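You operate a simulated robot arm through the tools that you are given. There is no shell and no other tool. Be economical: measure what you need, move in short steps, check, and stop when the job is done.

You run a simulated robot arm. Do the job below in one go: nothing can be reset, and whatever is moved stays where it is left.

TASK
Log the seated sample's reading on the laptop and rack the cup.
Fine: lower the probe till the reading stands, press READ, then SAVE; raise and clamp the probe; the cup goes in the rack's empty well. Set down upright: tagged sample cup.

It is judged by the outcome, as a careful person would: the job done as asked, and still so three seconds after it is handed in. It fails if anything else is knocked over, pushed out of place, dropped, spilled or broken.

THE ROBOT
A 7-joint arm with a two-finger parallel gripper on a trunk, on a base that drives. Base frame: it is fixed to the floor where the robot stands at the start and does not move with it; the origin is under the middle of the robot, x ahead of it, y to its left, z up; the surface under the hand at the start is at about z = 1035. Readings come in mm, degrees, newtons and seconds.
With the tool pointing down near the work surface it reaches from about 100 to 680 mm from the robot's upright axis, wherever it stands. Its first joint turns from -166.0 to 166.0 degrees. Places, roughly: holder clamp [600, 200, 1200]; mid well of the cup rack [-200, 700, 800]; probe holder [600, 0, 1300]; read key [400, -1300, 1000]; save key [400, -1400, 1000]; soil analyser [700, -100, 1100]. Payload 1.57 kg.
The TCP is the grasp point between the finger pads, 30 mm short of the fingertips. In the tool frame z runs along the fingers and y along their closing line. The gripper opens to 80 mm. The fingers are 17 mm wide and 12 mm thick; the gripper's body (40 by 82 mm) begins 80 mm behind the TCP.
Orientation is that of the tool frame in the base frame, as a unit quaternion [w, x, y, z]. With the fingers straight down and closing along the base's y, the tool's x points along the base's -x, its y along +y and its z along -z.

THE INTERFACE
- The arm moves only by the tool nudge_tool. Its argument "commands" is a list of rows, each a list of 3 entries, a list of its own where there are three numbers: the shift along the tool's x, y, z in mm, then the turn, a rotation vector about the tool's x, y, z in degrees, then the finger opening in mm, from 0 to 80. In form: [[[tx, ty, tz], [ax, ay, az], grip], ...]. A call has 1 to 20 rows; each row shifts and turns the commanded pose from where the row before left it, along the tool's axes as they then stand. Rows are played at 5 a second. More than 50 mm and 8.6 degrees between two rows, or a gripper value outside its range, and nothing of the call is played. A pose out of reach is approached as far as the arm can. The call stops where the force on the tool passes 40 N (or 10 N more than at its start, if that is more) or the arm is blocked; 0.2 s more then pass. Each finger travels about 72 mm/s and halts on what it meets, pressing with about 28 N; the grip force reading is that of the motor and also rises with nothing between the fingers. The clock runs only during rows and for 0.2 s after the last one: add rows that do not move to give the fingers time. The reply holds the time, the measured pose of the TCP, the force on the tool along the base axes, the opening and the grip force, in the units named above and with some noise, with the torque about the TCP (base axes, N m) and any sound that the robot's microphone picked up.
- Cameras (640 x 400 px; columns grow to the right, rows downward): "scene" is now at [-1.4, 154, 1438.5]; the picture's right is [0.16, -0.99, 0.00], its down [-0.36, -0.06, -0.93] and it looks along [0.92, 0.14, -0.37] (base axes); focal length 214 px, centre (320, 200). "wrist" rides on the gripper at [72, -7, -122] in the tool frame; the picture's right is [0.09, 1.00, 0.00], its down [-0.84, 0.08, -0.54] and it looks along [-0.54, 0.05, 0.84] (tool axes); focal length 238 px, centre (320, 200). There is no depth. A picture from a camera that has moved, and an enlarged one, comes with that camera's place and axes in the base frame and with its lens.
- grab_frame(camera): a new picture of that camera. The clock stands still meanwhile.
- raise_lower(by): slides the trunk up (or, below 0, down) by that many mm; the arm and the scene camera ride with it, the base frame stays. It gives what a move gives, with no picture.
- roll_base(legs): drives the robot by 1 to 6 legs, each [ahead, left, turn to the left] in mm, mm and degrees, along the robot's own axes; the way and the turn of a leg run together, so that a leg with both is an arc; at most 1500 mm and 180 degrees a leg. The arm and the cameras ride along, it lands a little off, and it stops where it bumps. It gives what a move gives.
- head_to(pan, tilt): turns the head with the scene camera to pan (to the left, within 86 degrees either way) and tilt (down, from -29 to 69), counted from straight ahead of the robot. It gives what a move gives.
- enlarge(camera, box): a new picture of the part [left, top, right, bottom] of that camera's present view, enlarged. The clock stands still meanwhile.
- sign_off(): hands the job in; it is judged then, once.

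Go step by step. Nothing tells you exact positions but the pictures and the camera data: compare them with the known pose of the tool, close in by small moves and look again before you grip or let go. The budget is 120 turns and 78 pictures, counting those below and the enlarged ones. Unless the task says otherwise, let go and move clear before handing in, and close with one line.

The tools are called after "Request:" as a command line: name --argument value ..., lists and objects as JSON in quotes. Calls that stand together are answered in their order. nudge_tool: Moves the arm, as the interface text tells. Its arguments: {"type":"object","properties":{"commands":{"type":"array","items":{"type":"array"}}},"required":["commands"]} The other tools are called the same way: raise_lower (by) slides the trunk up or down; roll_base (legs) drives the base; head_to (pan, tilt) turns the head that bears the scene camera; grab_frame (camera) takes a picture; enlarge (camera, box) takes an enlarged picture of a part of a camera's view; sign_off () hands the job in.

At the start:

```text
t: 0.0
tcp_pos: [403.5, 89.5, 1146.8]
tool_rot: [-0.005, 0.0, 1.0, -0.001]
contact_force: [1.2, -0.1, -0.2]
wrist_torque: [-0.02, -0.01, -0.02]
gripper_width: 79.9
gripper_force: 0.0
trunk travel left (down, up): [-75.0, 40.0]
robot x, y, heading: [0.7, 1.6, -0.1]
head pan, tilt: [61.1, 68.8]
```

scene: 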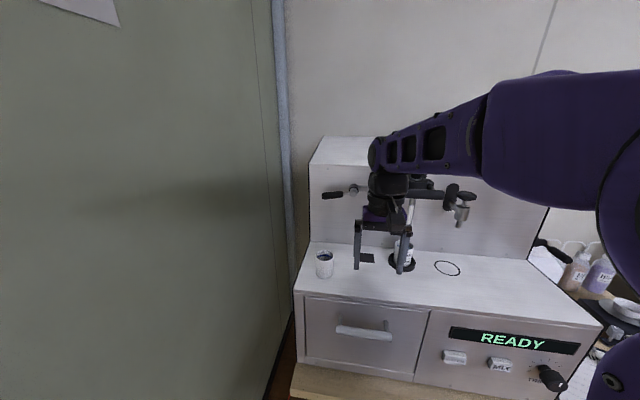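
wrist: 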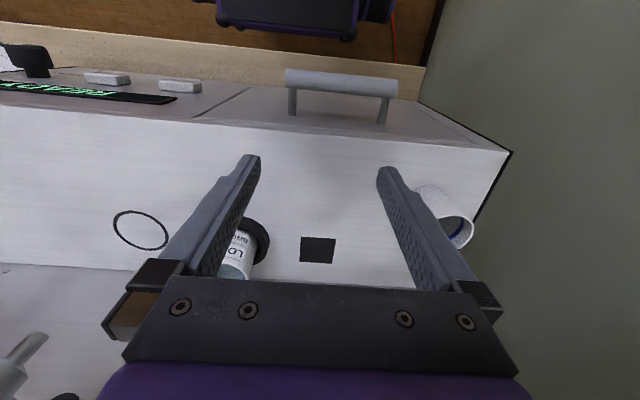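

The analyser stands ahead, with a seated sample cup, an arm with the probe, a clamp lever and a ring mark. I'll look closer first.

Request:
enlarge --camera "scene" --box '[290, 130, 610, 330]'

Request:
enlarge --camera "wrist" --box '[0, 150, 320, 400]'

```text
2.00 times, centred on (450, 230) of scene
camera zoom: at [-1.4, 154.0, 1438.5], right [0.16, -0.99, 0.0], down [-0.36, -0.06, -0.93], along [0.92, 0.14, -0.37], focal length 429 px, centre (60, 140)
```

zoom: 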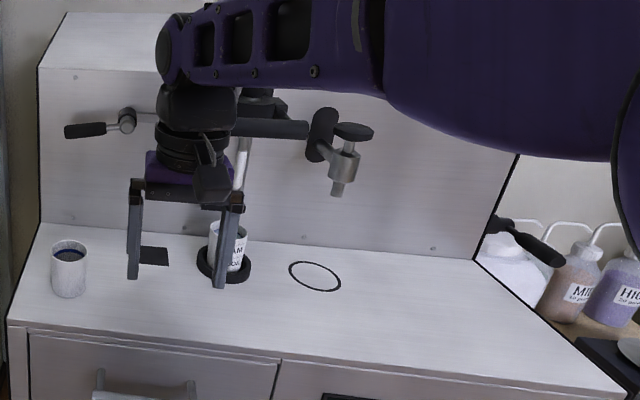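

```text
1.60 times, centred on (160, 275) of wrist
camera zoom: at [330.9, 81.7, 1269.1], right [-0.09, 1.0, 0.0], down [0.84, 0.08, 0.53], along [0.53, 0.05, -0.84], focal length 381 px, centre (576, 80)
```

zoom: 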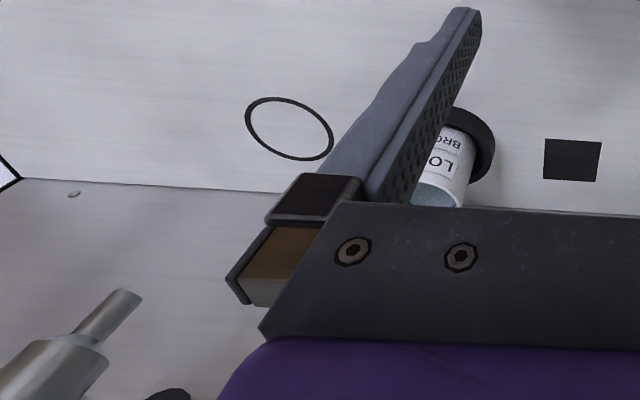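

The arm hides the probe, so I back it off and swing it to the right for a clear view.

Request:
nudge_tool --commands '[[[40, 0, 0], [0, 0, 0], 80], [[40, 0, 0], [0, 0, 0], 80], [[20, -40, -20], [0, 0, 0], 80], [[0, -45, -20], [0, 0, 0], 80], [[0, -45, 0], [0, 0, 0], 80], [[0, -45, 0], [0, 0, 0], 80], [[0, -45, 0], [0, 0, 0], 80], [[0, -45, 0], [0, 0, 0], 80]]'

Request:
grab_frame --camera "scene"

Request:
grab_frame --camera "wrist"

```text
t: 1.8
tcp_pos: [303.1, -174.6, 1188.3]
tool_rot: [-0.004, -0.003, 1.0, -0.002]
contact_force: [-0.2, -0.8, 0.1]
wrist_torque: [-0.01, -0.04, 0.0]
gripper_width: 80.0
gripper_force: 0.1
trunk travel left (down, up): [-75.0, 40.0]
robot x, y, heading: [-1.6, 2.0, -0.1]
head pan, tilt: [61.1, 68.8]
```

```text
73 pictures are left
camera scene: at [-9.7, 103.2, 1427.4], right [-0.4, -0.92, 0.0], down [-0.44, 0.19, -0.88], along [0.81, -0.35, -0.48], focal length 214 px, centre (320, 200)
```

scene: 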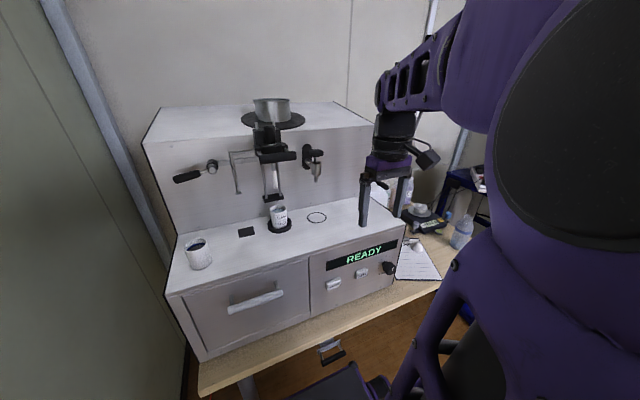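

```text
72 pictures are left
camera wrist: at [231.2, -182.5, 1311.4], right [-0.1, 1.0, 0.0], down [0.84, 0.08, 0.54], along [0.53, 0.05, -0.84], focal length 238 px, centre (320, 200)
```

wrist: 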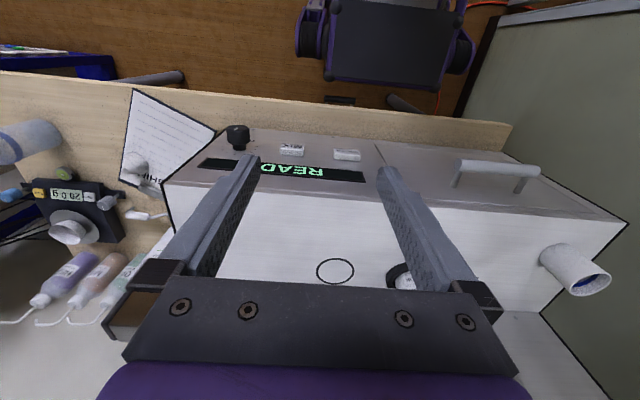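

Now the analyser is visible; I zoom in on the probe mechanism.

Request:
enlarge --camera "scene" --box '[160, 90, 340, 203]'

Request:
enlarge --camera "scene" --box '[220, 170, 420, 300]'

```text
3.54 times, centred on (250, 146) of scene
camera zoom: at [-9.7, 103.2, 1427.4], right [-0.4, -0.92, 0.0], down [-0.44, 0.19, -0.88], along [0.81, -0.35, -0.48], focal length 759 px, centre (568, 389)
```

zoom: 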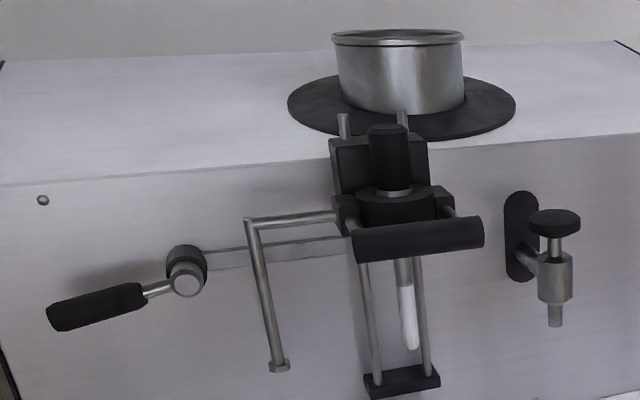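

```text
3.08 times, centred on (320, 235) of scene
camera zoom: at [-9.7, 103.2, 1427.4], right [-0.4, -0.92, 0.0], down [-0.44, 0.19, -0.88], along [0.81, -0.35, -0.48], focal length 660 px, centre (320, 92)
```

zoom: 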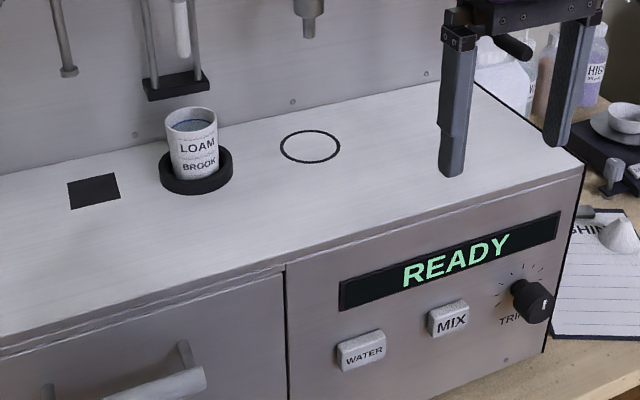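

The bar handle is near (450, 0, 1283), and the clamp lever hub is near (556, 147, 1247) with its grip pointing left. I tilt the tool 45° and bring the wrist camera in for a closer look.

Request:
nudge_tool --commands '[[[0, 39, 0], [0, -7.5, 0], 80], [[0, 39, 0], [0, -7.5, 0], 80], [[0, 39, 0], [0, -7.5, 0], 80], [[0, 39, 0], [0, -7.5, 0], 80], [[0, 39, 0], [0, -7.5, 0], 80], [[0, 39, 0], [0, -7.5, 0], 80], [[-30, 0, -4], [0, 0, 0], 80], [[-29, 0, -3], [0, 0, 0], 80], [[0, 0, 0], [0, 0, 0], 80]]'

Request:
grab_frame --camera "wrist"

Request:
grab_frame --camera "scene"

```text
t: 2.4
tcp_pos: [323.9, -110.6, 1121.7]
tool_rot: [0.006, 0.005, 1.0, 0.009]
contact_force: [-0.2, -0.4, 0.4]
wrist_torque: [-0.02, 0.02, 0.02]
gripper_width: 80.1
gripper_force: 0.1
trunk travel left (down, up): [-75.0, 40.0]
robot x, y, heading: [-0.0, 1.8, 0.2]
head pan, tilt: [61.1, 68.8]
stopped in row 3: the arm was blocked; the commanded pose is now the measured one
```

```text
69 pictures are left
camera wrist: at [248.7, -119.6, 1242.7], right [-0.08, 1.0, 0.02], down [0.83, 0.06, 0.55], along [0.55, 0.06, -0.83], focal length 238 px, centre (320, 200)
```

wrist: 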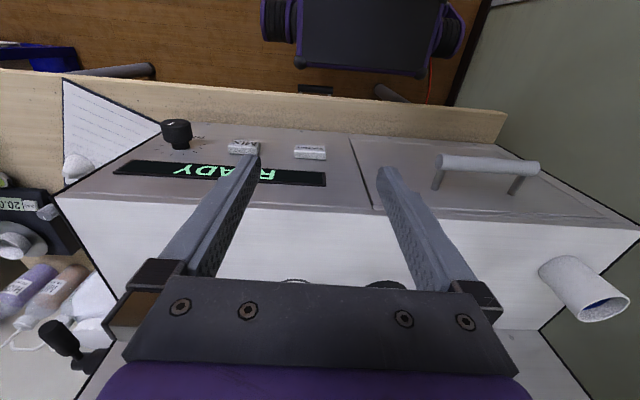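

```text
68 pictures are left
camera scene: at [-9.6, 100.0, 1432.7], right [-0.42, -0.91, 0.0], down [-0.39, 0.18, -0.9], along [0.82, -0.38, -0.43], focal length 214 px, centre (320, 200)
```

scene: 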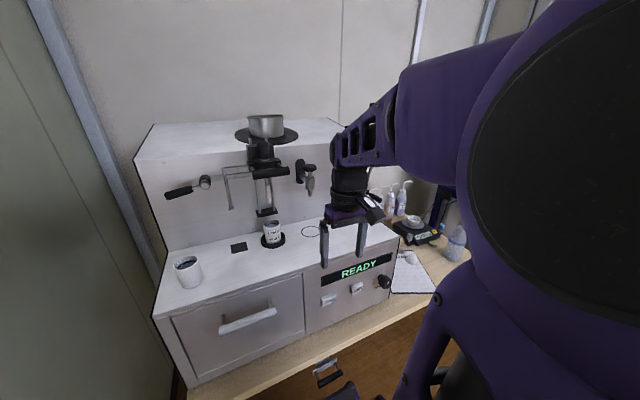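

The arm is too folded at this distance to tilt. I raise the tool and back the base off about 200 mm.

Request:
nudge_tool --commands '[[[0, 0, -35], [0, 0, 0], 80], [[0, 0, -35], [0, 0, 0], 80]]'

Request:
roll_base --legs '[[-200, 0, 0]]'

```text
t: 3.0
tcp_pos: [325.5, -111.3, 1179.7]
tool_rot: [-0.012, 0.006, 1.0, 0.011]
contact_force: [0.1, -1.0, 1.0]
wrist_torque: [-0.03, 0.05, -0.02]
gripper_width: 79.8
gripper_force: 0.1
trunk travel left (down, up): [-75.0, 40.0]
robot x, y, heading: [2.2, 4.6, 0.1]
head pan, tilt: [61.1, 68.8]
```

```text
t: 4.6
tcp_pos: [124.9, -112.8, 1182.4]
tool_rot: [-0.008, 0.007, 1.0, 0.011]
contact_force: [0.2, -0.9, -0.6]
wrist_torque: [-0.02, -0.02, -0.02]
gripper_width: 79.9
gripper_force: 0.1
trunk travel left (down, up): [-75.0, 40.0]
robot x, y, heading: [-201.9, 2.0, -0.0]
head pan, tilt: [61.1, 68.8]
```

Now extend the arm forward and left, then tilt in small steps.

Request:
nudge_tool --commands '[[[-40, 20, 0], [0, 0, 0], 80], [[-40, 20, 0], [0, 0, 0], 80], [[-40, 20, 0], [0, 0, 0], 80], [[-40, 20, 0], [0, 0, 0], 80], [[-40, 20, 0], [0, 0, 0], 80], [[0, 20, 0], [0, -5, 0], 80], [[0, 20, 0], [0, -5, 0], 80], [[0, 10, 0], [0, -5, 0], 80], [[0, 0, 0], [0, -5, 0], 80], [[0, 0, 0], [0, -5, 0], 80], [[0, 0, 0], [0, -5, 0], 80], [[0, 0, 0], [0, -5, 0], 80], [[0, 0, 0], [0, -5, 0], 80], [[0, 0, 0], [0, -5, 0], 80]]'

Request:
grab_frame --camera "wrist"

Request:
grab_frame --camera "scene"

```text
t: 7.6
tcp_pos: [328.1, 34.8, 1181.8]
tool_rot: [0.376, 0.01, 0.927, 0.007]
contact_force: [0.9, 0.4, 0.0]
wrist_torque: [-0.02, 0.01, 0.02]
gripper_width: 79.8
gripper_force: 0.0
trunk travel left (down, up): [-75.0, 40.0]
robot x, y, heading: [-198.6, 5.9, -0.1]
head pan, tilt: [61.1, 68.8]
```

```text
67 pictures are left
camera wrist: at [189.5, 28.0, 1219.9], right [-0.05, 1.0, -0.04], down [0.22, 0.05, 0.97], along [0.97, 0.04, -0.22], focal length 238 px, centre (320, 200)
```

wrist: 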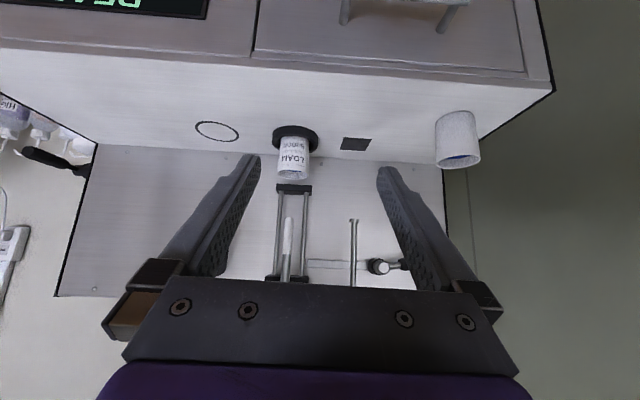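

```text
66 pictures are left
camera scene: at [-264.4, 189.3, 1373.7], right [0.87, -0.49, 0.0], down [-0.46, -0.81, -0.36], along [0.18, 0.32, -0.93], focal length 214 px, centre (320, 200)
```

scene: 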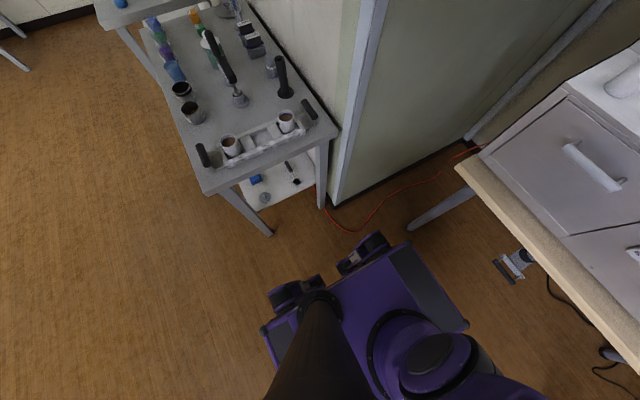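

Tilting works. I aim the head at the analyser and raise the hand so the wrist camera sees the handle.

Request:
head_to --pan 5 --tilt 20

Request:
nudge_tool --commands '[[[-28, 0, -29], [0, 0, 0], 80], [[-28, 0, -29], [0, 0, 0], 80], [[0, 20, 0], [0, 0, 0], 80]]'

Request:
grab_frame --camera "wrist"

Request:
grab_frame --camera "scene"

```text
t: 8.9
tcp_pos: [327.7, 33.5, 1182.3]
tool_rot: [0.376, 0.011, 0.927, 0.006]
contact_force: [0.0, 0.6, -1.0]
wrist_torque: [-0.04, 0.01, -0.01]
gripper_width: 80.3
gripper_force: 0.0
trunk travel left (down, up): [-75.0, 40.0]
robot x, y, heading: [-199.1, 0.4, -0.5]
head pan, tilt: [5.0, 20.0]
```

```text
t: 9.7
tcp_pos: [327.9, 51.6, 1258.7]
tool_rot: [0.371, 0.013, 0.928, 0.005]
contact_force: [0.1, 0.0, 0.1]
wrist_torque: [-0.05, 0.0, 0.01]
gripper_width: 80.2
gripper_force: 0.1
trunk travel left (down, up): [-75.0, 40.0]
robot x, y, heading: [-200.9, 1.9, -0.4]
head pan, tilt: [5.0, 20.0]
```

```text
65 pictures are left
camera wrist: at [191.2, 45.8, 1297.6], right [-0.05, 1.0, -0.04], down [0.23, 0.05, 0.97], along [0.97, 0.04, -0.24], focal length 238 px, centre (320, 200)
```

wrist: 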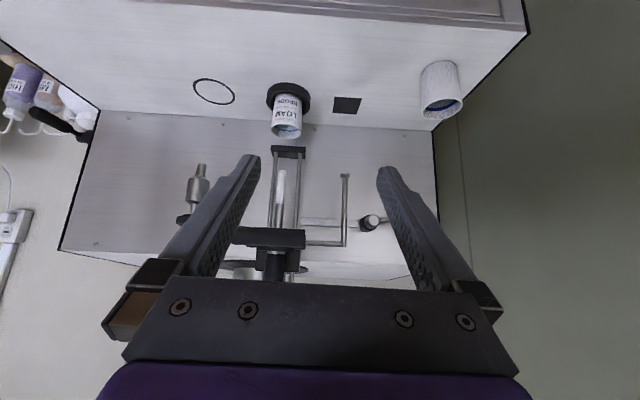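

```text
64 pictures are left
camera scene: at [-238.0, 216.5, 1441.9], right [0.82, -0.58, 0.0], down [-0.19, -0.27, -0.94], along [0.54, 0.77, -0.34], focal length 214 px, centre (320, 200)
```

scene: 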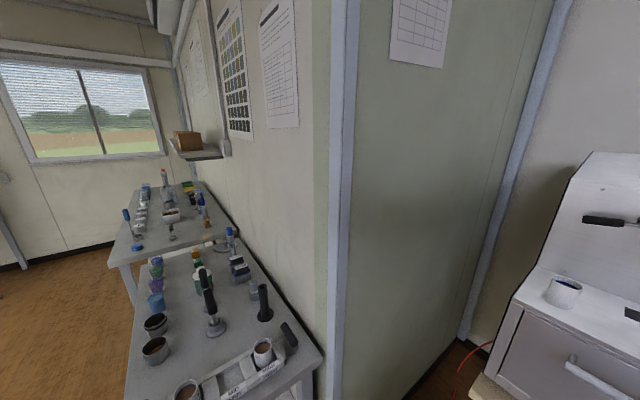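

The bar runs from about (493, -52, 1271) to (493, 41, 1271). I zoom in on the clamp and holder.

Request:
enlarge --camera "wrist" --box '[170, 70, 430, 290]'

Request:
grab_frame --camera "scene"

```text
1.82 times, centred on (300, 180) of wrist
camera zoom: at [191.2, 45.8, 1297.6], right [-0.05, 1.0, -0.04], down [0.23, 0.05, 0.97], along [0.97, 0.04, -0.24], focal length 433 px, centre (356, 236)
```

zoom: 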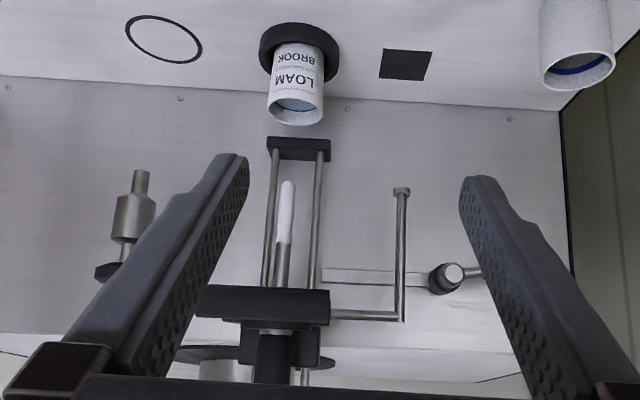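

```text
62 pictures are left
camera scene: at [-238.0, 216.5, 1441.9], right [0.82, -0.58, 0.0], down [-0.19, -0.27, -0.94], along [0.54, 0.77, -0.34], focal length 214 px, centre (320, 200)
```

scene: 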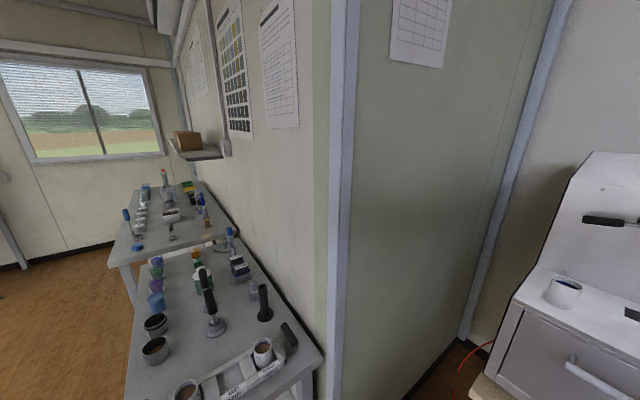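

The head isn't where I told it to go. I'll command it again and check.

Request:
head_to --pan -10 --tilt 20

Request:
grab_frame --camera "scene"

```text
t: 10.4
tcp_pos: [328.6, 52.8, 1259.8]
tool_rot: [0.371, 0.012, 0.928, 0.006]
contact_force: [0.1, -0.6, 0.7]
wrist_torque: [-0.01, 0.01, 0.02]
gripper_width: 80.3
gripper_force: 0.0
trunk travel left (down, up): [-75.0, 40.0]
robot x, y, heading: [-199.5, 0.5, -0.2]
head pan, tilt: [-10.0, 20.0]
```

```text
61 pictures are left
camera scene: at [-238.1, 216.7, 1441.8], right [0.82, -0.58, 0.0], down [-0.19, -0.27, -0.94], along [0.54, 0.77, -0.34], focal length 214 px, centre (320, 200)
```

scene: 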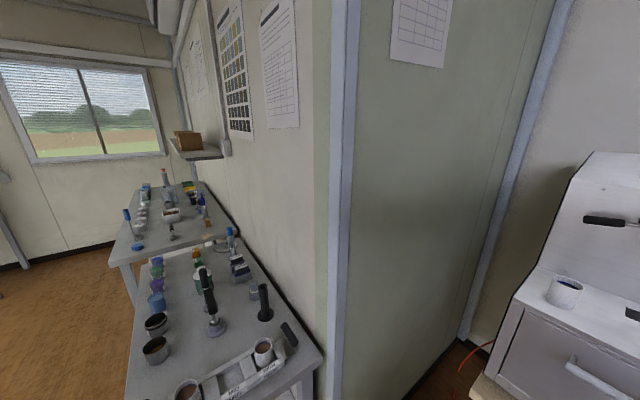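

The upper arm seems to block the head's pan. I'll try passing with the head tilted up.

Request:
head_to --pan 50 --tilt -29

Request:
head_to --pan 5 --tilt -29

Request:
head_to --pan 5 --tilt 22

Request:
grab_frame --camera "scene"

```text
t: 11.7
tcp_pos: [327.7, 54.0, 1262.7]
tool_rot: [0.374, 0.01, 0.927, 0.006]
contact_force: [0.4, 0.2, -0.5]
wrist_torque: [0.0, 0.02, 0.01]
gripper_width: 79.9
gripper_force: 0.1
trunk travel left (down, up): [-75.0, 40.0]
robot x, y, heading: [-199.7, 0.3, -0.2]
head pan, tilt: [50.0, -28.6]
```

```text
t: 12.8
tcp_pos: [326.5, 53.8, 1264.4]
tool_rot: [0.376, 0.011, 0.926, 0.007]
contact_force: [-0.3, 0.2, -0.1]
wrist_torque: [-0.01, -0.02, 0.01]
gripper_width: 80.2
gripper_force: 0.0
trunk travel left (down, up): [-75.0, 40.0]
robot x, y, heading: [-201.9, 2.2, -0.5]
head pan, tilt: [5.0, -28.6]
```

```text
t: 14.0
tcp_pos: [326.4, 55.5, 1264.5]
tool_rot: [0.376, 0.01, 0.926, 0.007]
contact_force: [0.4, -0.3, 0.1]
wrist_torque: [0.01, 0.02, 0.0]
gripper_width: 80.0
gripper_force: 0.1
trunk travel left (down, up): [-75.0, 40.0]
robot x, y, heading: [-199.0, -0.4, -0.4]
head pan, tilt: [5.0, 22.0]
```

```text
60 pictures are left
camera scene: at [-238.9, 216.9, 1438.7], right [0.82, -0.57, 0.0], down [-0.21, -0.3, -0.93], along [0.53, 0.77, -0.37], focal length 214 px, centre (320, 200)
```

scene: 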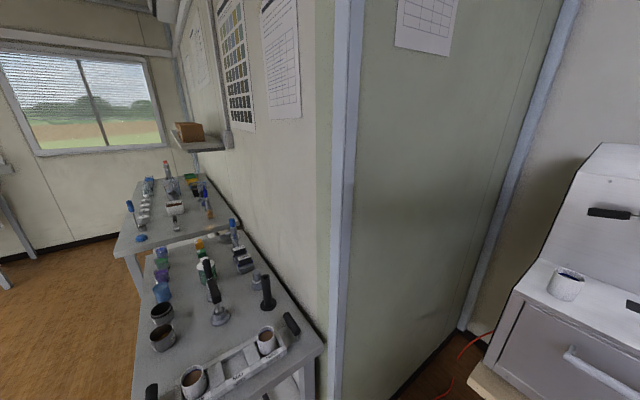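

I'll carry on with the wrist camera. I reorient so the fingers close about vertically (pitch 70°, roll 90°) to grip the bar from the front.

Request:
nudge_tool --commands '[[[0, 0, 0], [0, -6.5, 0], 80], [[0, 0, 0], [0, -6.5, 0], 80], [[0, 0, 0], [0, -6.5, 0], 80], [[0, 0, 0], [0, -6.5, 0], 80], [[0, 0, 0], [0, 0, 8.2], 80], [[0, 0, 0], [0, 0, 8.2], 80], [[0, 0, 0], [0, 0, 8.2], 80], [[0, 0, 0], [0, 0, 8.2], 80], [[0, 0, 0], [0, 0, 8.2], 80], [[0, 0, 0], [0, 0, 8.2], 80], [[0, 0, 0], [0, 0, 8.2], 80], [[0, 0, 0], [0, 0, 8.2], 80], [[0, 0, 0], [0, 0, 8.2], 80], [[0, 0, 0], [0, 0, 8.2], 80], [[0, 0, 0], [0, 0, 8], 80], [[0, 0, 0], [0, 0, 0], 80]]'

Request:
grab_frame --camera "wrist"

```text
t: 17.4
tcp_pos: [327.6, 50.8, 1263.8]
tool_rot: [0.402, 0.588, 0.57, 0.409]
contact_force: [-0.5, 0.1, 0.1]
wrist_torque: [-0.01, -0.03, 0.05]
gripper_width: 79.8
gripper_force: 0.1
trunk travel left (down, up): [-75.0, 40.0]
robot x, y, heading: [-196.0, -3.0, -0.4]
head pan, tilt: [5.0, 22.0]
```

```text
59 pictures are left
camera wrist: at [210.9, 123.9, 1300.5], right [0.34, 0.07, 0.94], down [-0.5, -0.83, 0.24], along [0.8, -0.55, -0.25], focal length 238 px, centre (320, 200)
```

wrist: 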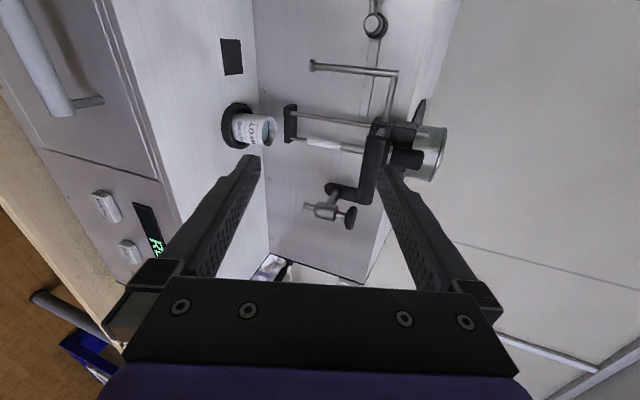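

The view confirms the bar at x≈493, z≈1277. I move to the pre-grasp point in front of it.

Request:
nudge_tool --commands '[[[-27, 23, 10], [0, 0, 0], 80], [[-27, 23, 10], [0, 0, 0], 80], [[0, 22, 25], [0, 0, 0], 80], [[0, 0, 30], [0, 0, 0], 80], [[0, 0, 0], [0, 0, 0], 80]]'

Request:
grab_frame --camera "wrist"

```text
t: 18.6
tcp_pos: [421.6, -3.8, 1302.8]
tool_rot: [0.403, 0.588, 0.569, 0.41]
contact_force: [0.4, -0.5, -0.7]
wrist_torque: [-0.02, 0.03, 0.03]
gripper_width: 80.1
gripper_force: 0.0
trunk travel left (down, up): [-75.0, 40.0]
robot x, y, heading: [-198.0, -1.9, -0.7]
head pan, tilt: [5.0, 22.0]
```

```text
58 pictures are left
camera wrist: at [304.4, 67.6, 1337.7], right [0.34, 0.07, 0.94], down [-0.5, -0.83, 0.24], along [0.8, -0.55, -0.25], focal length 238 px, centre (320, 200)
```

wrist: 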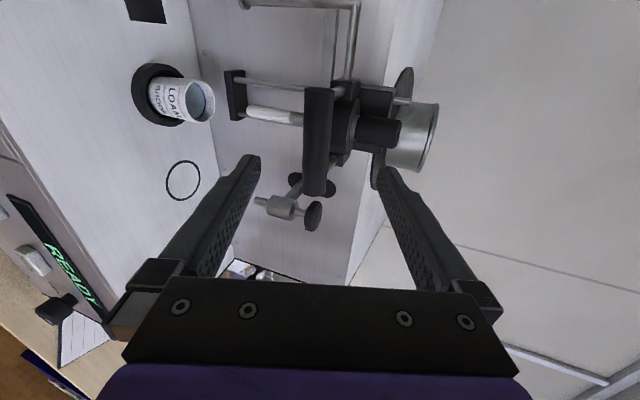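

Aligned; I advance 67 mm with a 4 mm downward correction, then check before closing.

Request:
nudge_tool --commands '[[[0, -4, 20], [0, 0, 0], 80], [[0, 0, 20], [0, 0, 0], 80], [[0, 0, 15], [0, 0, 0], 80], [[0, 0, 12], [0, 0, 0], 80], [[0, 0, 0], [0, 0, 0], 80]]'

Request:
grab_frame --camera "wrist"

```text
t: 19.8
tcp_pos: [480.3, -4.5, 1275.3]
tool_rot: [0.405, 0.587, 0.569, 0.409]
contact_force: [-0.1, 0.3, 0.7]
wrist_torque: [0.01, 0.01, 0.01]
gripper_width: 80.0
gripper_force: 0.0
trunk travel left (down, up): [-75.0, 40.0]
robot x, y, heading: [-197.9, -0.9, -0.3]
head pan, tilt: [5.0, 22.0]
```

```text
57 pictures are left
camera wrist: at [364.7, 67.3, 1311.3], right [0.34, 0.07, 0.94], down [-0.5, -0.83, 0.24], along [0.8, -0.55, -0.25], focal length 238 px, centre (320, 200)
```

wrist: 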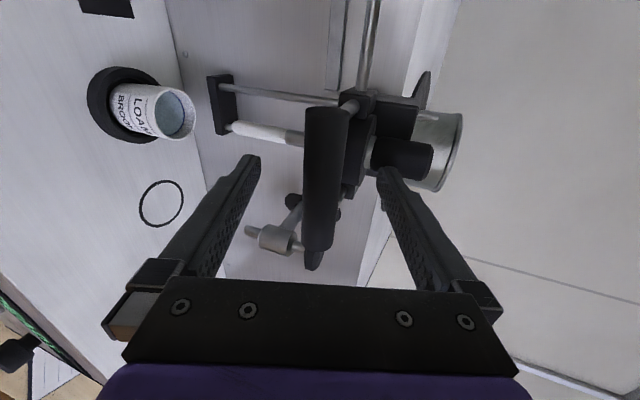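

The bar sits between the fingers. Closing.

Request:
nudge_tool --commands '[[[0, 0, 3], [0, 0, 0], 50], [[0, 0, 0], [0, 0, 0], 30], [[0, 0, 0], [0, 0, 0], 10], [[0, 0, 0], [0, 0, 0], 10], [[0, 0, 0], [0, 0, 0], 10]]'

Request:
grab_frame --camera "wrist"

```text
t: 21.0
tcp_pos: [482.4, -4.0, 1273.4]
tool_rot: [0.404, 0.587, 0.57, 0.409]
contact_force: [-9.9, -0.3, -3.7]
wrist_torque: [-0.1, -0.58, 0.03]
gripper_width: 27.1
gripper_force: 9.5
trunk travel left (down, up): [-75.0, 40.0]
robot x, y, heading: [-197.2, -0.4, -0.4]
head pan, tilt: [5.0, 22.0]
```

```text
56 pictures are left
camera wrist: at [366.4, 67.3, 1309.5], right [0.34, 0.07, 0.94], down [-0.5, -0.83, 0.24], along [0.8, -0.55, -0.25], focal length 238 px, centre (320, 200)
```

wrist: 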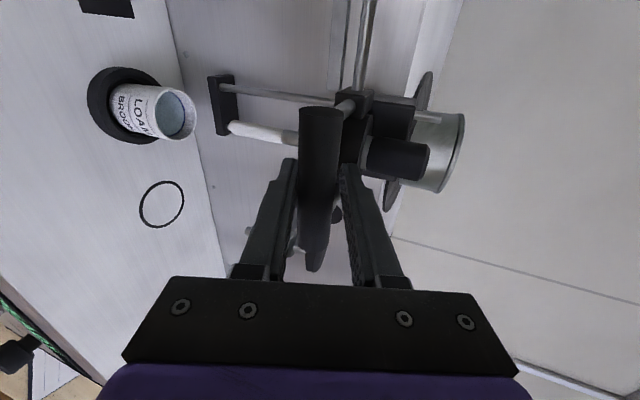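

The bar is gripped at 27 mm. I gently test whether the holder slides down.

Request:
nudge_tool --commands '[[[0, 0, 0], [0, 0, 0], 5], [[0, -2.8, 1], [0, 0, 0], 5], [[0, -2.8, 1], [0, 0, 0], 5], [[0, -2.8, 1], [0, 0, 0], 5], [[0, 0, 0], [0, 0, 0], 5]]'

```text
t: 22.2
tcp_pos: [482.7, -5.5, 1265.8]
tool_rot: [0.405, 0.586, 0.57, 0.409]
contact_force: [-6.5, -1.8, 3.9]
wrist_torque: [-0.69, -0.19, 0.11]
gripper_width: 21.9
gripper_force: 34.4
trunk travel left (down, up): [-75.0, 40.0]
robot x, y, heading: [-196.8, -4.9, -0.4]
head pan, tilt: [5.0, 22.0]
```

It moved 8 mm with little resistance. I go a bit further and look to see whether the holder really moves.

Request:
nudge_tool --commands '[[[0, -4.7, 1.7], [0, 0, 0], 5], [[0, -4.7, 1.7], [0, 0, 0], 5], [[0, -4.7, 1.7], [0, 0, 0], 5], [[0, 0, 0], [0, 0, 0], 5]]'

Request:
grab_frame --camera "wrist"

```text
t: 23.2
tcp_pos: [483.2, -4.1, 1250.0]
tool_rot: [0.404, 0.587, 0.57, 0.409]
contact_force: [-8.5, -2.2, 2.3]
wrist_torque: [-0.53, -0.09, 0.13]
gripper_width: 21.8
gripper_force: 34.7
trunk travel left (down, up): [-75.0, 40.0]
robot x, y, heading: [-202.3, 3.7, -0.2]
head pan, tilt: [5.0, 22.0]
```

```text
55 pictures are left
camera wrist: at [366.1, 67.4, 1286.7], right [0.34, 0.07, 0.94], down [-0.5, -0.83, 0.24], along [0.8, -0.55, -0.25], focal length 238 px, centre (320, 200)
```

wrist: 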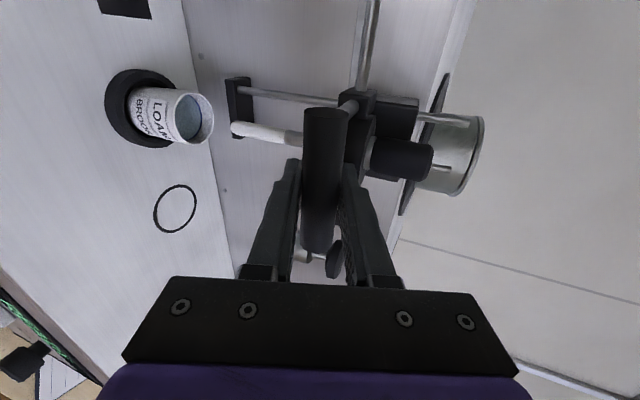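

The holder slides freely. I continue down in small steps: the tip is near z≈1148 and the cup's rim near 1103.

Request:
nudge_tool --commands '[[[0, -7.5, 2.7], [0, 0, 0], 5], [[0, -7.5, 2.7], [0, 0, 0], 5], [[0, -7.5, 2.7], [0, 0, 0], 5], [[0, -7.5, 2.7], [0, 0, 0], 5], [[0, -7.5, 2.7], [0, 0, 0], 5], [[0, 0, 0], [0, 0, 0], 5]]'

Request:
grab_frame --camera "wrist"

```text
t: 24.6
tcp_pos: [484.2, -4.7, 1211.0]
tool_rot: [0.404, 0.588, 0.569, 0.409]
contact_force: [-19.3, -10.9, 2.4]
wrist_torque: [-0.66, -0.14, -0.02]
gripper_width: 21.9
gripper_force: 35.4
trunk travel left (down, up): [-75.0, 40.0]
robot x, y, heading: [-200.6, -0.0, -0.3]
head pan, tilt: [5.0, 22.0]
```

```text
54 pictures are left
camera wrist: at [366.2, 67.6, 1247.5], right [0.34, 0.07, 0.94], down [-0.5, -0.83, 0.24], along [0.8, -0.55, -0.25], focal length 238 px, centre (320, 200)
```

wrist: 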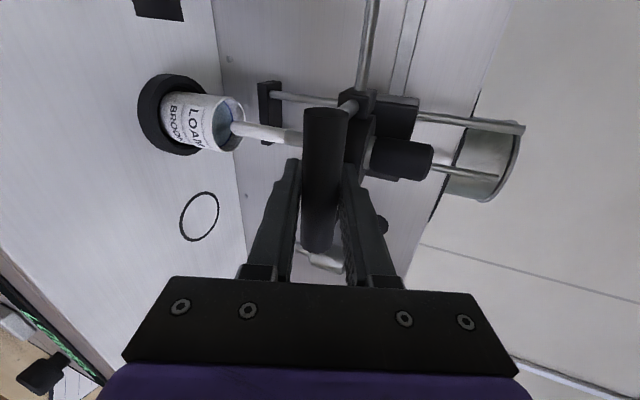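

The tip is just entering the cup. I relieve the small side load and keep lowering.

Request:
nudge_tool --commands '[[[-1, 0, -2], [0, 0, 0], 5], [[0, -7.5, 2.7], [0, 0, 0], 5], [[0, -7.5, 2.7], [0, 0, 0], 5], [[0, -5, 1.8], [0, 0, 0], 5], [[0, 0, 0], [0, 0, 0], 5]]'

Request:
grab_frame --camera "wrist"

Request:
enlarge --camera "wrist" --box '[0, 240, 160, 400]'

```text
t: 25.8
tcp_pos: [483.5, -4.6, 1189.9]
tool_rot: [0.403, 0.587, 0.57, 0.409]
contact_force: [-0.7, -13.3, 2.7]
wrist_torque: [-0.71, -0.14, 0.08]
gripper_width: 22.1
gripper_force: 35.1
trunk travel left (down, up): [-75.0, 40.0]
robot x, y, heading: [-198.7, 0.6, -0.5]
head pan, tilt: [5.0, 22.0]
```

```text
53 pictures are left
camera wrist: at [366.2, 67.5, 1225.7], right [0.34, 0.07, 0.94], down [-0.5, -0.83, 0.24], along [0.8, -0.55, -0.25], focal length 238 px, centre (320, 200)
```

wrist: 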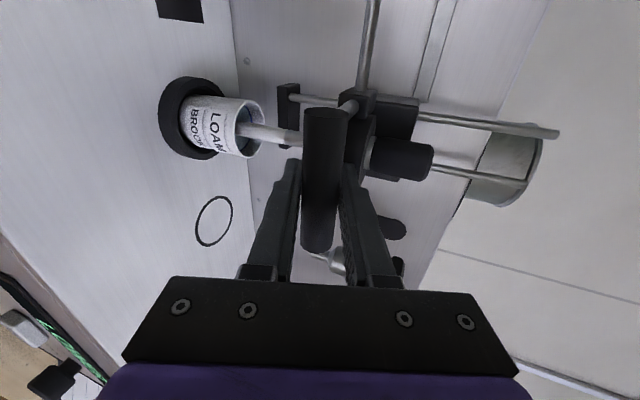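

```text
2.50 times, centred on (80, 320) of wrist
camera zoom: at [366.2, 67.5, 1225.7], right [0.34, 0.07, 0.94], down [-0.5, -0.83, 0.24], along [0.8, -0.55, -0.25], focal length 596 px, centre (920, -100)
```

zoom: 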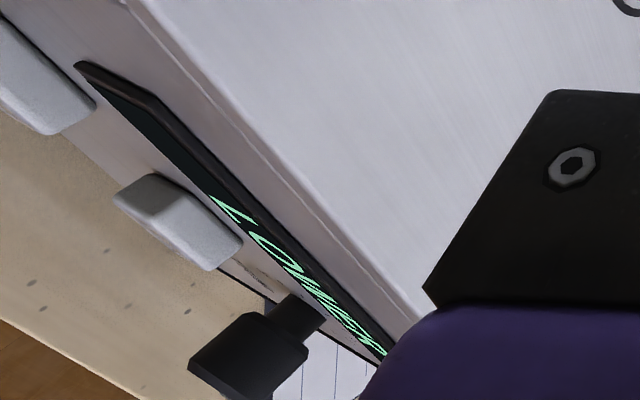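

The display reads "LOWER", so I continue in small steps.

Request:
nudge_tool --commands '[[[0, -4.7, 1.5], [0, 0, 0], 5], [[0, -4.7, 1.5], [0, 0, 0], 5], [[0, -4.7, 1.5], [0, 0, 0], 5], [[0, 0, 0], [0, 0, 0], 5]]'

Request:
enlarge --camera "wrist" --box '[0, 240, 160, 400]'

```text
t: 26.8
tcp_pos: [483.2, -5.2, 1172.7]
tool_rot: [0.403, 0.588, 0.57, 0.409]
contact_force: [11.4, -13.2, 2.4]
wrist_torque: [-0.63, -0.24, 0.03]
gripper_width: 22.1
gripper_force: 35.1
trunk travel left (down, up): [-75.0, 40.0]
robot x, y, heading: [-199.1, -1.1, -0.4]
head pan, tilt: [5.0, 22.0]
```

```text
2.50 times, centred on (80, 320) of wrist
camera zoom: at [366.1, 67.4, 1209.9], right [0.34, 0.07, 0.94], down [-0.5, -0.83, 0.24], along [0.8, -0.55, -0.25], focal length 596 px, centre (920, -100)
```

zoom: 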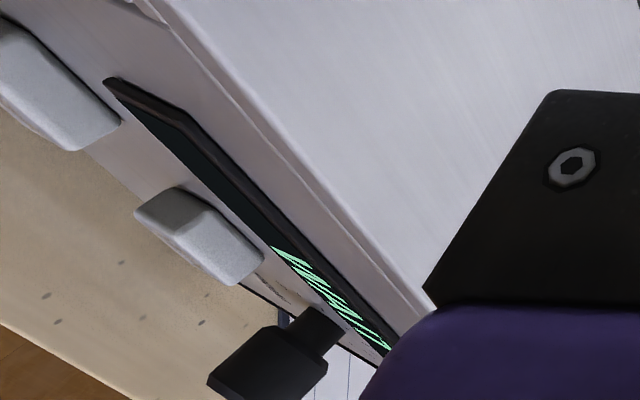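

The display changed. I hold for a moment and read again.

Request:
nudge_tool --commands '[[[0, 0, 1], [0, 0, 0], 5], [[0, 0, 0], [0, 0, 0], 5], [[0, 0, 0], [0, 0, 0], 5], [[0, 0, 0], [0, 0, 0], 5], [[0, 0, 0], [0, 0, 0], 5], [[0, 0, 0], [0, 0, 0], 5], [[0, 0, 0], [0, 0, 0], 5], [[0, 0, 0], [0, 0, 0], 5], [[0, 0, 0], [0, 0, 0], 5], [[0, 0, 0], [0, 0, 0], 5], [[0, 0, 0], [0, 0, 0], 5]]'

Request:
enlarge --camera "wrist" --box '[60, 290, 110, 340]'

Request:
grab_frame --camera "wrist"

```text
t: 29.2
tcp_pos: [482.6, -4.4, 1174.3]
tool_rot: [0.403, 0.588, 0.57, 0.409]
contact_force: [-5.4, -14.3, -2.9]
wrist_torque: [-0.54, 0.07, 0.3]
gripper_width: 22.0
gripper_force: 35.1
trunk travel left (down, up): [-75.0, 40.0]
robot x, y, heading: [-201.5, 5.7, -0.2]
head pan, tilt: [5.0, 22.0]
```

```text
8.00 times, centred on (85, 315) of wrist
camera zoom: at [366.2, 67.4, 1210.1], right [0.34, 0.07, 0.94], down [-0.5, -0.83, 0.24], along [0.8, -0.55, -0.25], focal length 1907 px, centre (2200, -720)
```

zoom: 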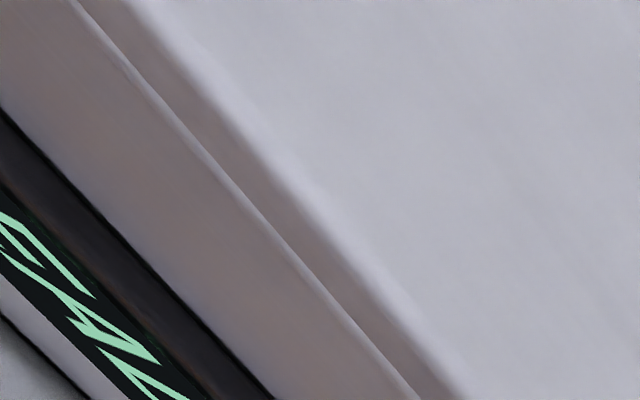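

```text
49 pictures are left
camera wrist: at [366.2, 67.4, 1210.1], right [0.34, 0.07, 0.94], down [-0.5, -0.83, 0.24], along [0.8, -0.55, -0.25], focal length 238 px, centre (320, 200)
```

wrist: 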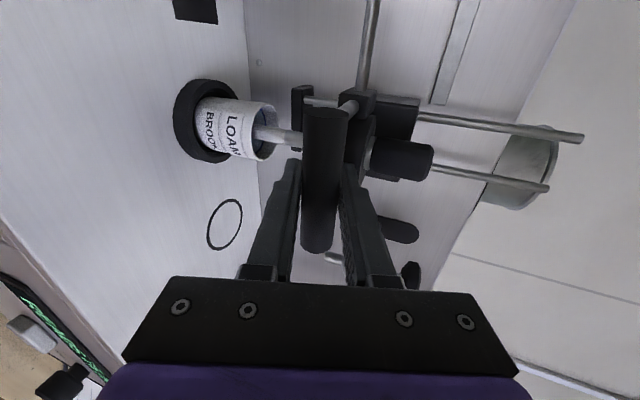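

I enlarge the display strip.

Request:
enlarge --camera "wrist" --box '[10, 285, 110, 385]'

```text
4.00 times, centred on (60, 335) of wrist
camera zoom: at [366.2, 67.4, 1210.1], right [0.34, 0.07, 0.94], down [-0.5, -0.83, 0.24], along [0.8, -0.55, -0.25], focal length 953 px, centre (1360, -340)
```

zoom: 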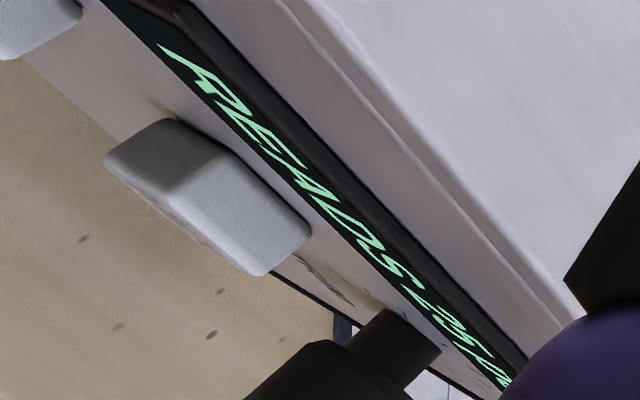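

The display reads "READS 25…", so the reading seems to stand. I open the fingers just slightly to see whether the holder stays down by itself.

Request:
nudge_tool --commands '[[[0, 0, 0], [0, 0, 0], 26], [[0, 0, 0], [0, 0, 0], 32], [[0, 0, 0], [0, 0, 0], 32], [[0, 0, 0], [0, 0, 0], 32]]'

Request:
grab_frame --camera "wrist"

```text
t: 30.2
tcp_pos: [484.5, -2.7, 1174.5]
tool_rot: [0.404, 0.586, 0.571, 0.409]
contact_force: [-5.4, 5.3, 0.1]
wrist_torque: [-0.07, -0.1, 0.21]
gripper_width: 30.6
gripper_force: 0.1
trunk travel left (down, up): [-75.0, 40.0]
robot x, y, heading: [-196.3, -0.8, -0.4]
head pan, tilt: [5.0, 22.0]
```

```text
47 pictures are left
camera wrist: at [365.8, 70.0, 1210.6], right [0.34, 0.07, 0.94], down [-0.5, -0.83, 0.24], along [0.8, -0.55, -0.25], focal length 238 px, centre (320, 200)
```

wrist: 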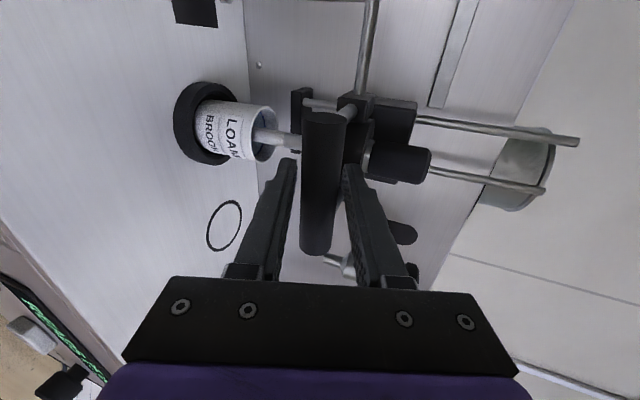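

The holder seems to stay. I open fully, back off along the tool axis and view the display.

Request:
nudge_tool --commands '[[[0, 0, 0], [0, 0, 0], 50], [[0, 0, 0], [0, 0, 0], 80], [[0, 0, 0], [0, 0, 0], 80], [[0, 0, -30], [0, 0, 0], 80], [[0, 0, -40], [0, 0, 0], 80], [[0, 0, -40], [0, 0, 0], 80], [[0, 0, -40], [0, 0, 0], 80]]'

Request:
grab_frame --camera "wrist"

```text
t: 30.9
tcp_pos: [478.2, -1.3, 1172.3]
tool_rot: [0.401, 0.588, 0.573, 0.407]
contact_force: [-35.2, -0.2, -2.7]
wrist_torque: [-0.06, -1.01, 0.09]
gripper_width: 66.8
gripper_force: 0.0
trunk travel left (down, up): [-75.0, 40.0]
robot x, y, heading: [-203.6, 0.3, -0.1]
head pan, tilt: [5.0, 22.0]
stopped in row 3: the force on the tool passed its limit at 44 N (the readings are from after the stop); the commanded pose is now the measured one
```

```text
46 pictures are left
camera wrist: at [360.0, 69.9, 1209.5], right [0.35, 0.07, 0.94], down [-0.49, -0.84, 0.24], along [0.8, -0.54, -0.26], focal length 238 px, centre (320, 200)
```

wrist: 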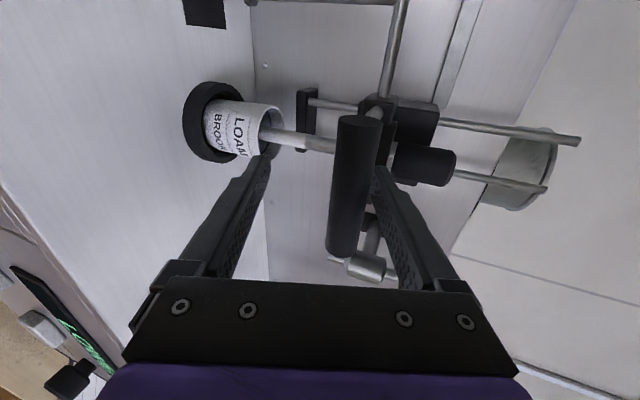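

The upper finger touched the holder block while opening. I reduce the opening slightly and back straight out.

Request:
nudge_tool --commands '[[[0, 0, -4], [0, 0, 0], 58], [[0, 0, -8], [0, 0, 0], 55], [[0, 0, -20], [0, 0, 0], 55], [[0, 0, -30], [0, 0, 0], 55], [[0, 0, -40], [0, 0, 0], 55], [[0, 0, -40], [0, 0, 0], 55], [[0, 0, 0], [0, 0, 0], 55]]'

Request:
grab_frame --camera "wrist"

```text
t: 32.5
tcp_pos: [352.8, -1.9, 1199.2]
tool_rot: [0.389, 0.598, 0.578, 0.397]
contact_force: [-0.6, 0.2, 0.0]
wrist_torque: [0.02, 0.02, 0.02]
gripper_width: 54.9
gripper_force: 0.0
trunk travel left (down, up): [-75.0, 40.0]
robot x, y, heading: [-201.1, 1.9, -0.1]
head pan, tilt: [5.0, 22.0]
```

```text
45 pictures are left
camera wrist: at [237.7, 69.8, 1241.4], right [0.38, 0.06, 0.92], down [-0.48, -0.84, 0.26], along [0.79, -0.55, -0.29], focal length 238 px, centre (320, 200)
```

wrist: 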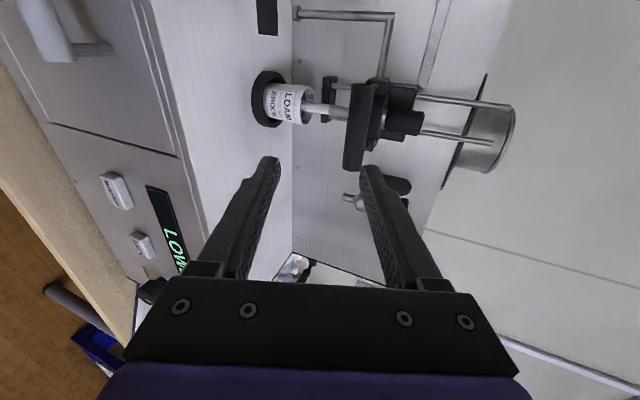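

The display is back to "LOW…", so the upper finger must have lifted the holder by about 10 mm. I'll re-grip and lower it a bit deeper.

Request:
nudge_tool --commands '[[[0, 21, 0], [0, 0, 0], 50], [[0, 20.5, 10], [0, 0, 0], 50], [[0, 0, 40], [0, 0, 0], 50], [[0, 0, 30], [0, 0, 0], 50], [[0, 0, 0], [0, 0, 0], 50]]'

Request:
grab_frame --camera "wrist"

```text
t: 33.7
tcp_pos: [438.6, -2.0, 1232.9]
tool_rot: [0.402, 0.587, 0.572, 0.408]
contact_force: [0.3, -0.3, 0.4]
wrist_torque: [-0.01, 0.01, 0.03]
gripper_width: 50.1
gripper_force: 0.2
trunk travel left (down, up): [-75.0, 40.0]
robot x, y, heading: [-198.2, 1.2, -0.4]
head pan, tilt: [5.0, 22.0]
```

```text
44 pictures are left
camera wrist: at [322.1, 69.2, 1269.7], right [0.34, 0.07, 0.94], down [-0.49, -0.84, 0.24], along [0.8, -0.55, -0.25], focal length 238 px, centre (320, 200)
```

wrist: 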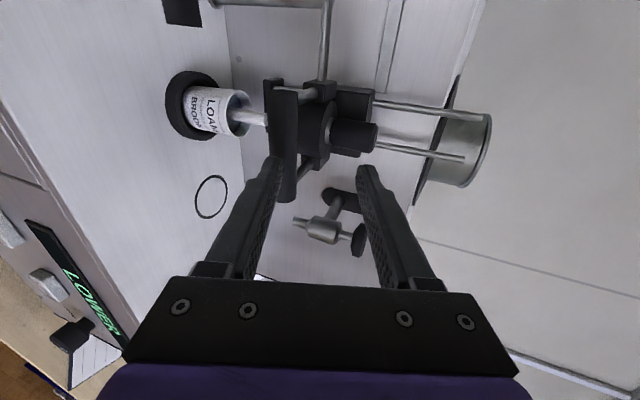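

The bar is about 30 mm below my axis, near z≈1184. I shift down, then advance.

Request:
nudge_tool --commands '[[[0, -15, 0], [0, 0, 0], 50], [[0, -14, 0], [0, 0, 0], 50], [[0, 0, 20], [0, 0, 0], 50], [[0, 0, 10], [0, 0, 0], 50]]'

Request:
grab_frame --camera "wrist"

```text
t: 34.7
tcp_pos: [457.0, -2.6, 1194.0]
tool_rot: [0.402, 0.588, 0.572, 0.408]
contact_force: [-0.6, 0.0, -0.7]
wrist_torque: [-0.04, 0.0, -0.01]
gripper_width: 49.9
gripper_force: 0.1
trunk travel left (down, up): [-75.0, 40.0]
robot x, y, heading: [-196.2, 4.3, -0.4]
head pan, tilt: [5.0, 22.0]
```

```text
43 pictures are left
camera wrist: at [339.7, 69.2, 1231.8], right [0.34, 0.07, 0.94], down [-0.49, -0.84, 0.24], along [0.8, -0.55, -0.25], focal length 238 px, centre (320, 200)
```

wrist: 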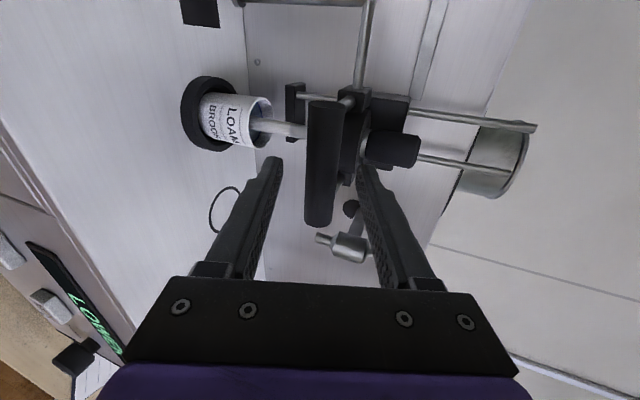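

Centred. I advance, grip, and lower to about TCP z 1160.

Request:
nudge_tool --commands '[[[0, 1, 14], [0, 0, 0], 48], [[0, 0, 14], [0, 0, 0], 48], [[0, 0, 0], [0, 0, 0], 25], [[0, 0, 0], [0, 0, 0], 5], [[0, 0, 0], [0, 0, 0], 5], [[0, 0, 0], [0, 0, 0], 5]]'

```text
t: 36.1
tcp_pos: [483.1, -2.9, 1183.3]
tool_rot: [0.401, 0.588, 0.573, 0.406]
contact_force: [-11.1, -0.1, -4.0]
wrist_torque: [-0.26, 0.33, 0.37]
gripper_width: 22.1
gripper_force: 30.0
trunk travel left (down, up): [-75.0, 40.0]
robot x, y, heading: [-197.5, -0.7, -0.4]
head pan, tilt: [5.0, 22.0]
```

Gripped at 1183. Lowering about 20 mm in small steps while watching the force.

Request:
nudge_tool --commands '[[[0, -4.7, 1], [0, 0, 0], 5], [[0, -4.7, 1.5], [0, 0, 0], 5], [[0, -3.8, 1.4], [0, 0, 0], 5], [[0, -3.8, 1.4], [0, 0, 0], 5], [[0, -2, 0.7], [0, 0, 0], 5], [[0, 0, 0], [0, 0, 0], 5], [[0, 0, 0], [0, 0, 0], 5], [[0, 0, 0], [0, 0, 0], 5], [[0, 0, 0], [0, 0, 0], 5]]'

Request:
grab_frame --camera "wrist"

```text
t: 38.1
tcp_pos: [483.1, -3.0, 1164.8]
tool_rot: [0.401, 0.587, 0.573, 0.408]
contact_force: [16.5, 2.1, 1.5]
wrist_torque: [-0.58, -0.01, 0.18]
gripper_width: 21.8
gripper_force: 34.2
trunk travel left (down, up): [-75.0, 40.0]
robot x, y, heading: [-201.5, 2.4, -0.3]
head pan, tilt: [5.0, 22.0]
```

```text
42 pictures are left
camera wrist: at [366.0, 69.6, 1202.4], right [0.35, 0.07, 0.94], down [-0.49, -0.84, 0.24], along [0.8, -0.55, -0.25], focal length 238 px, centre (320, 200)
```

wrist: 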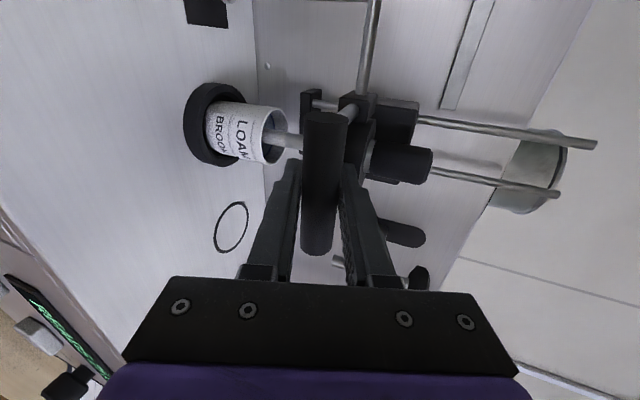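

I relieve the x load, release only slightly, and slide straight back.

Request:
nudge_tool --commands '[[[0, 0, 1.5], [0, 0, 0], 5], [[0, 0, 0], [0, 0, 0], 24], [[0, 0, 0], [0, 0, 0], 29], [[0, 0, 0], [0, 0, 0], 32], [[0, 0, -6], [0, 0, 0], 34], [[0, 0, -10], [0, 0, 0], 34], [[0, 0, -20], [0, 0, 0], 34], [[0, 0, -30], [0, 0, 0], 34], [[0, 0, -40], [0, 0, 0], 34], [[0, 0, -20], [0, 0, 0], 34]]'

Request:
grab_frame --camera "wrist"

```text
t: 40.3
tcp_pos: [367.8, -5.4, 1195.8]
tool_rot: [0.394, 0.595, 0.573, 0.402]
contact_force: [-0.1, -0.4, -0.5]
wrist_torque: [-0.02, -0.02, -0.02]
gripper_width: 34.1
gripper_force: 0.0
trunk travel left (down, up): [-75.0, 40.0]
robot x, y, heading: [-201.5, 1.0, -0.2]
head pan, tilt: [5.0, 22.0]
```

```text
41 pictures are left
camera wrist: at [252.0, 66.5, 1236.9], right [0.37, 0.06, 0.93], down [-0.49, -0.83, 0.25], along [0.79, -0.55, -0.28], focal length 238 px, centre (320, 200)
```

wrist: 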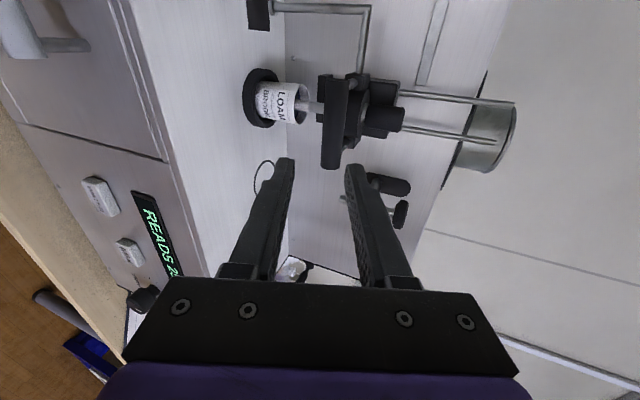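

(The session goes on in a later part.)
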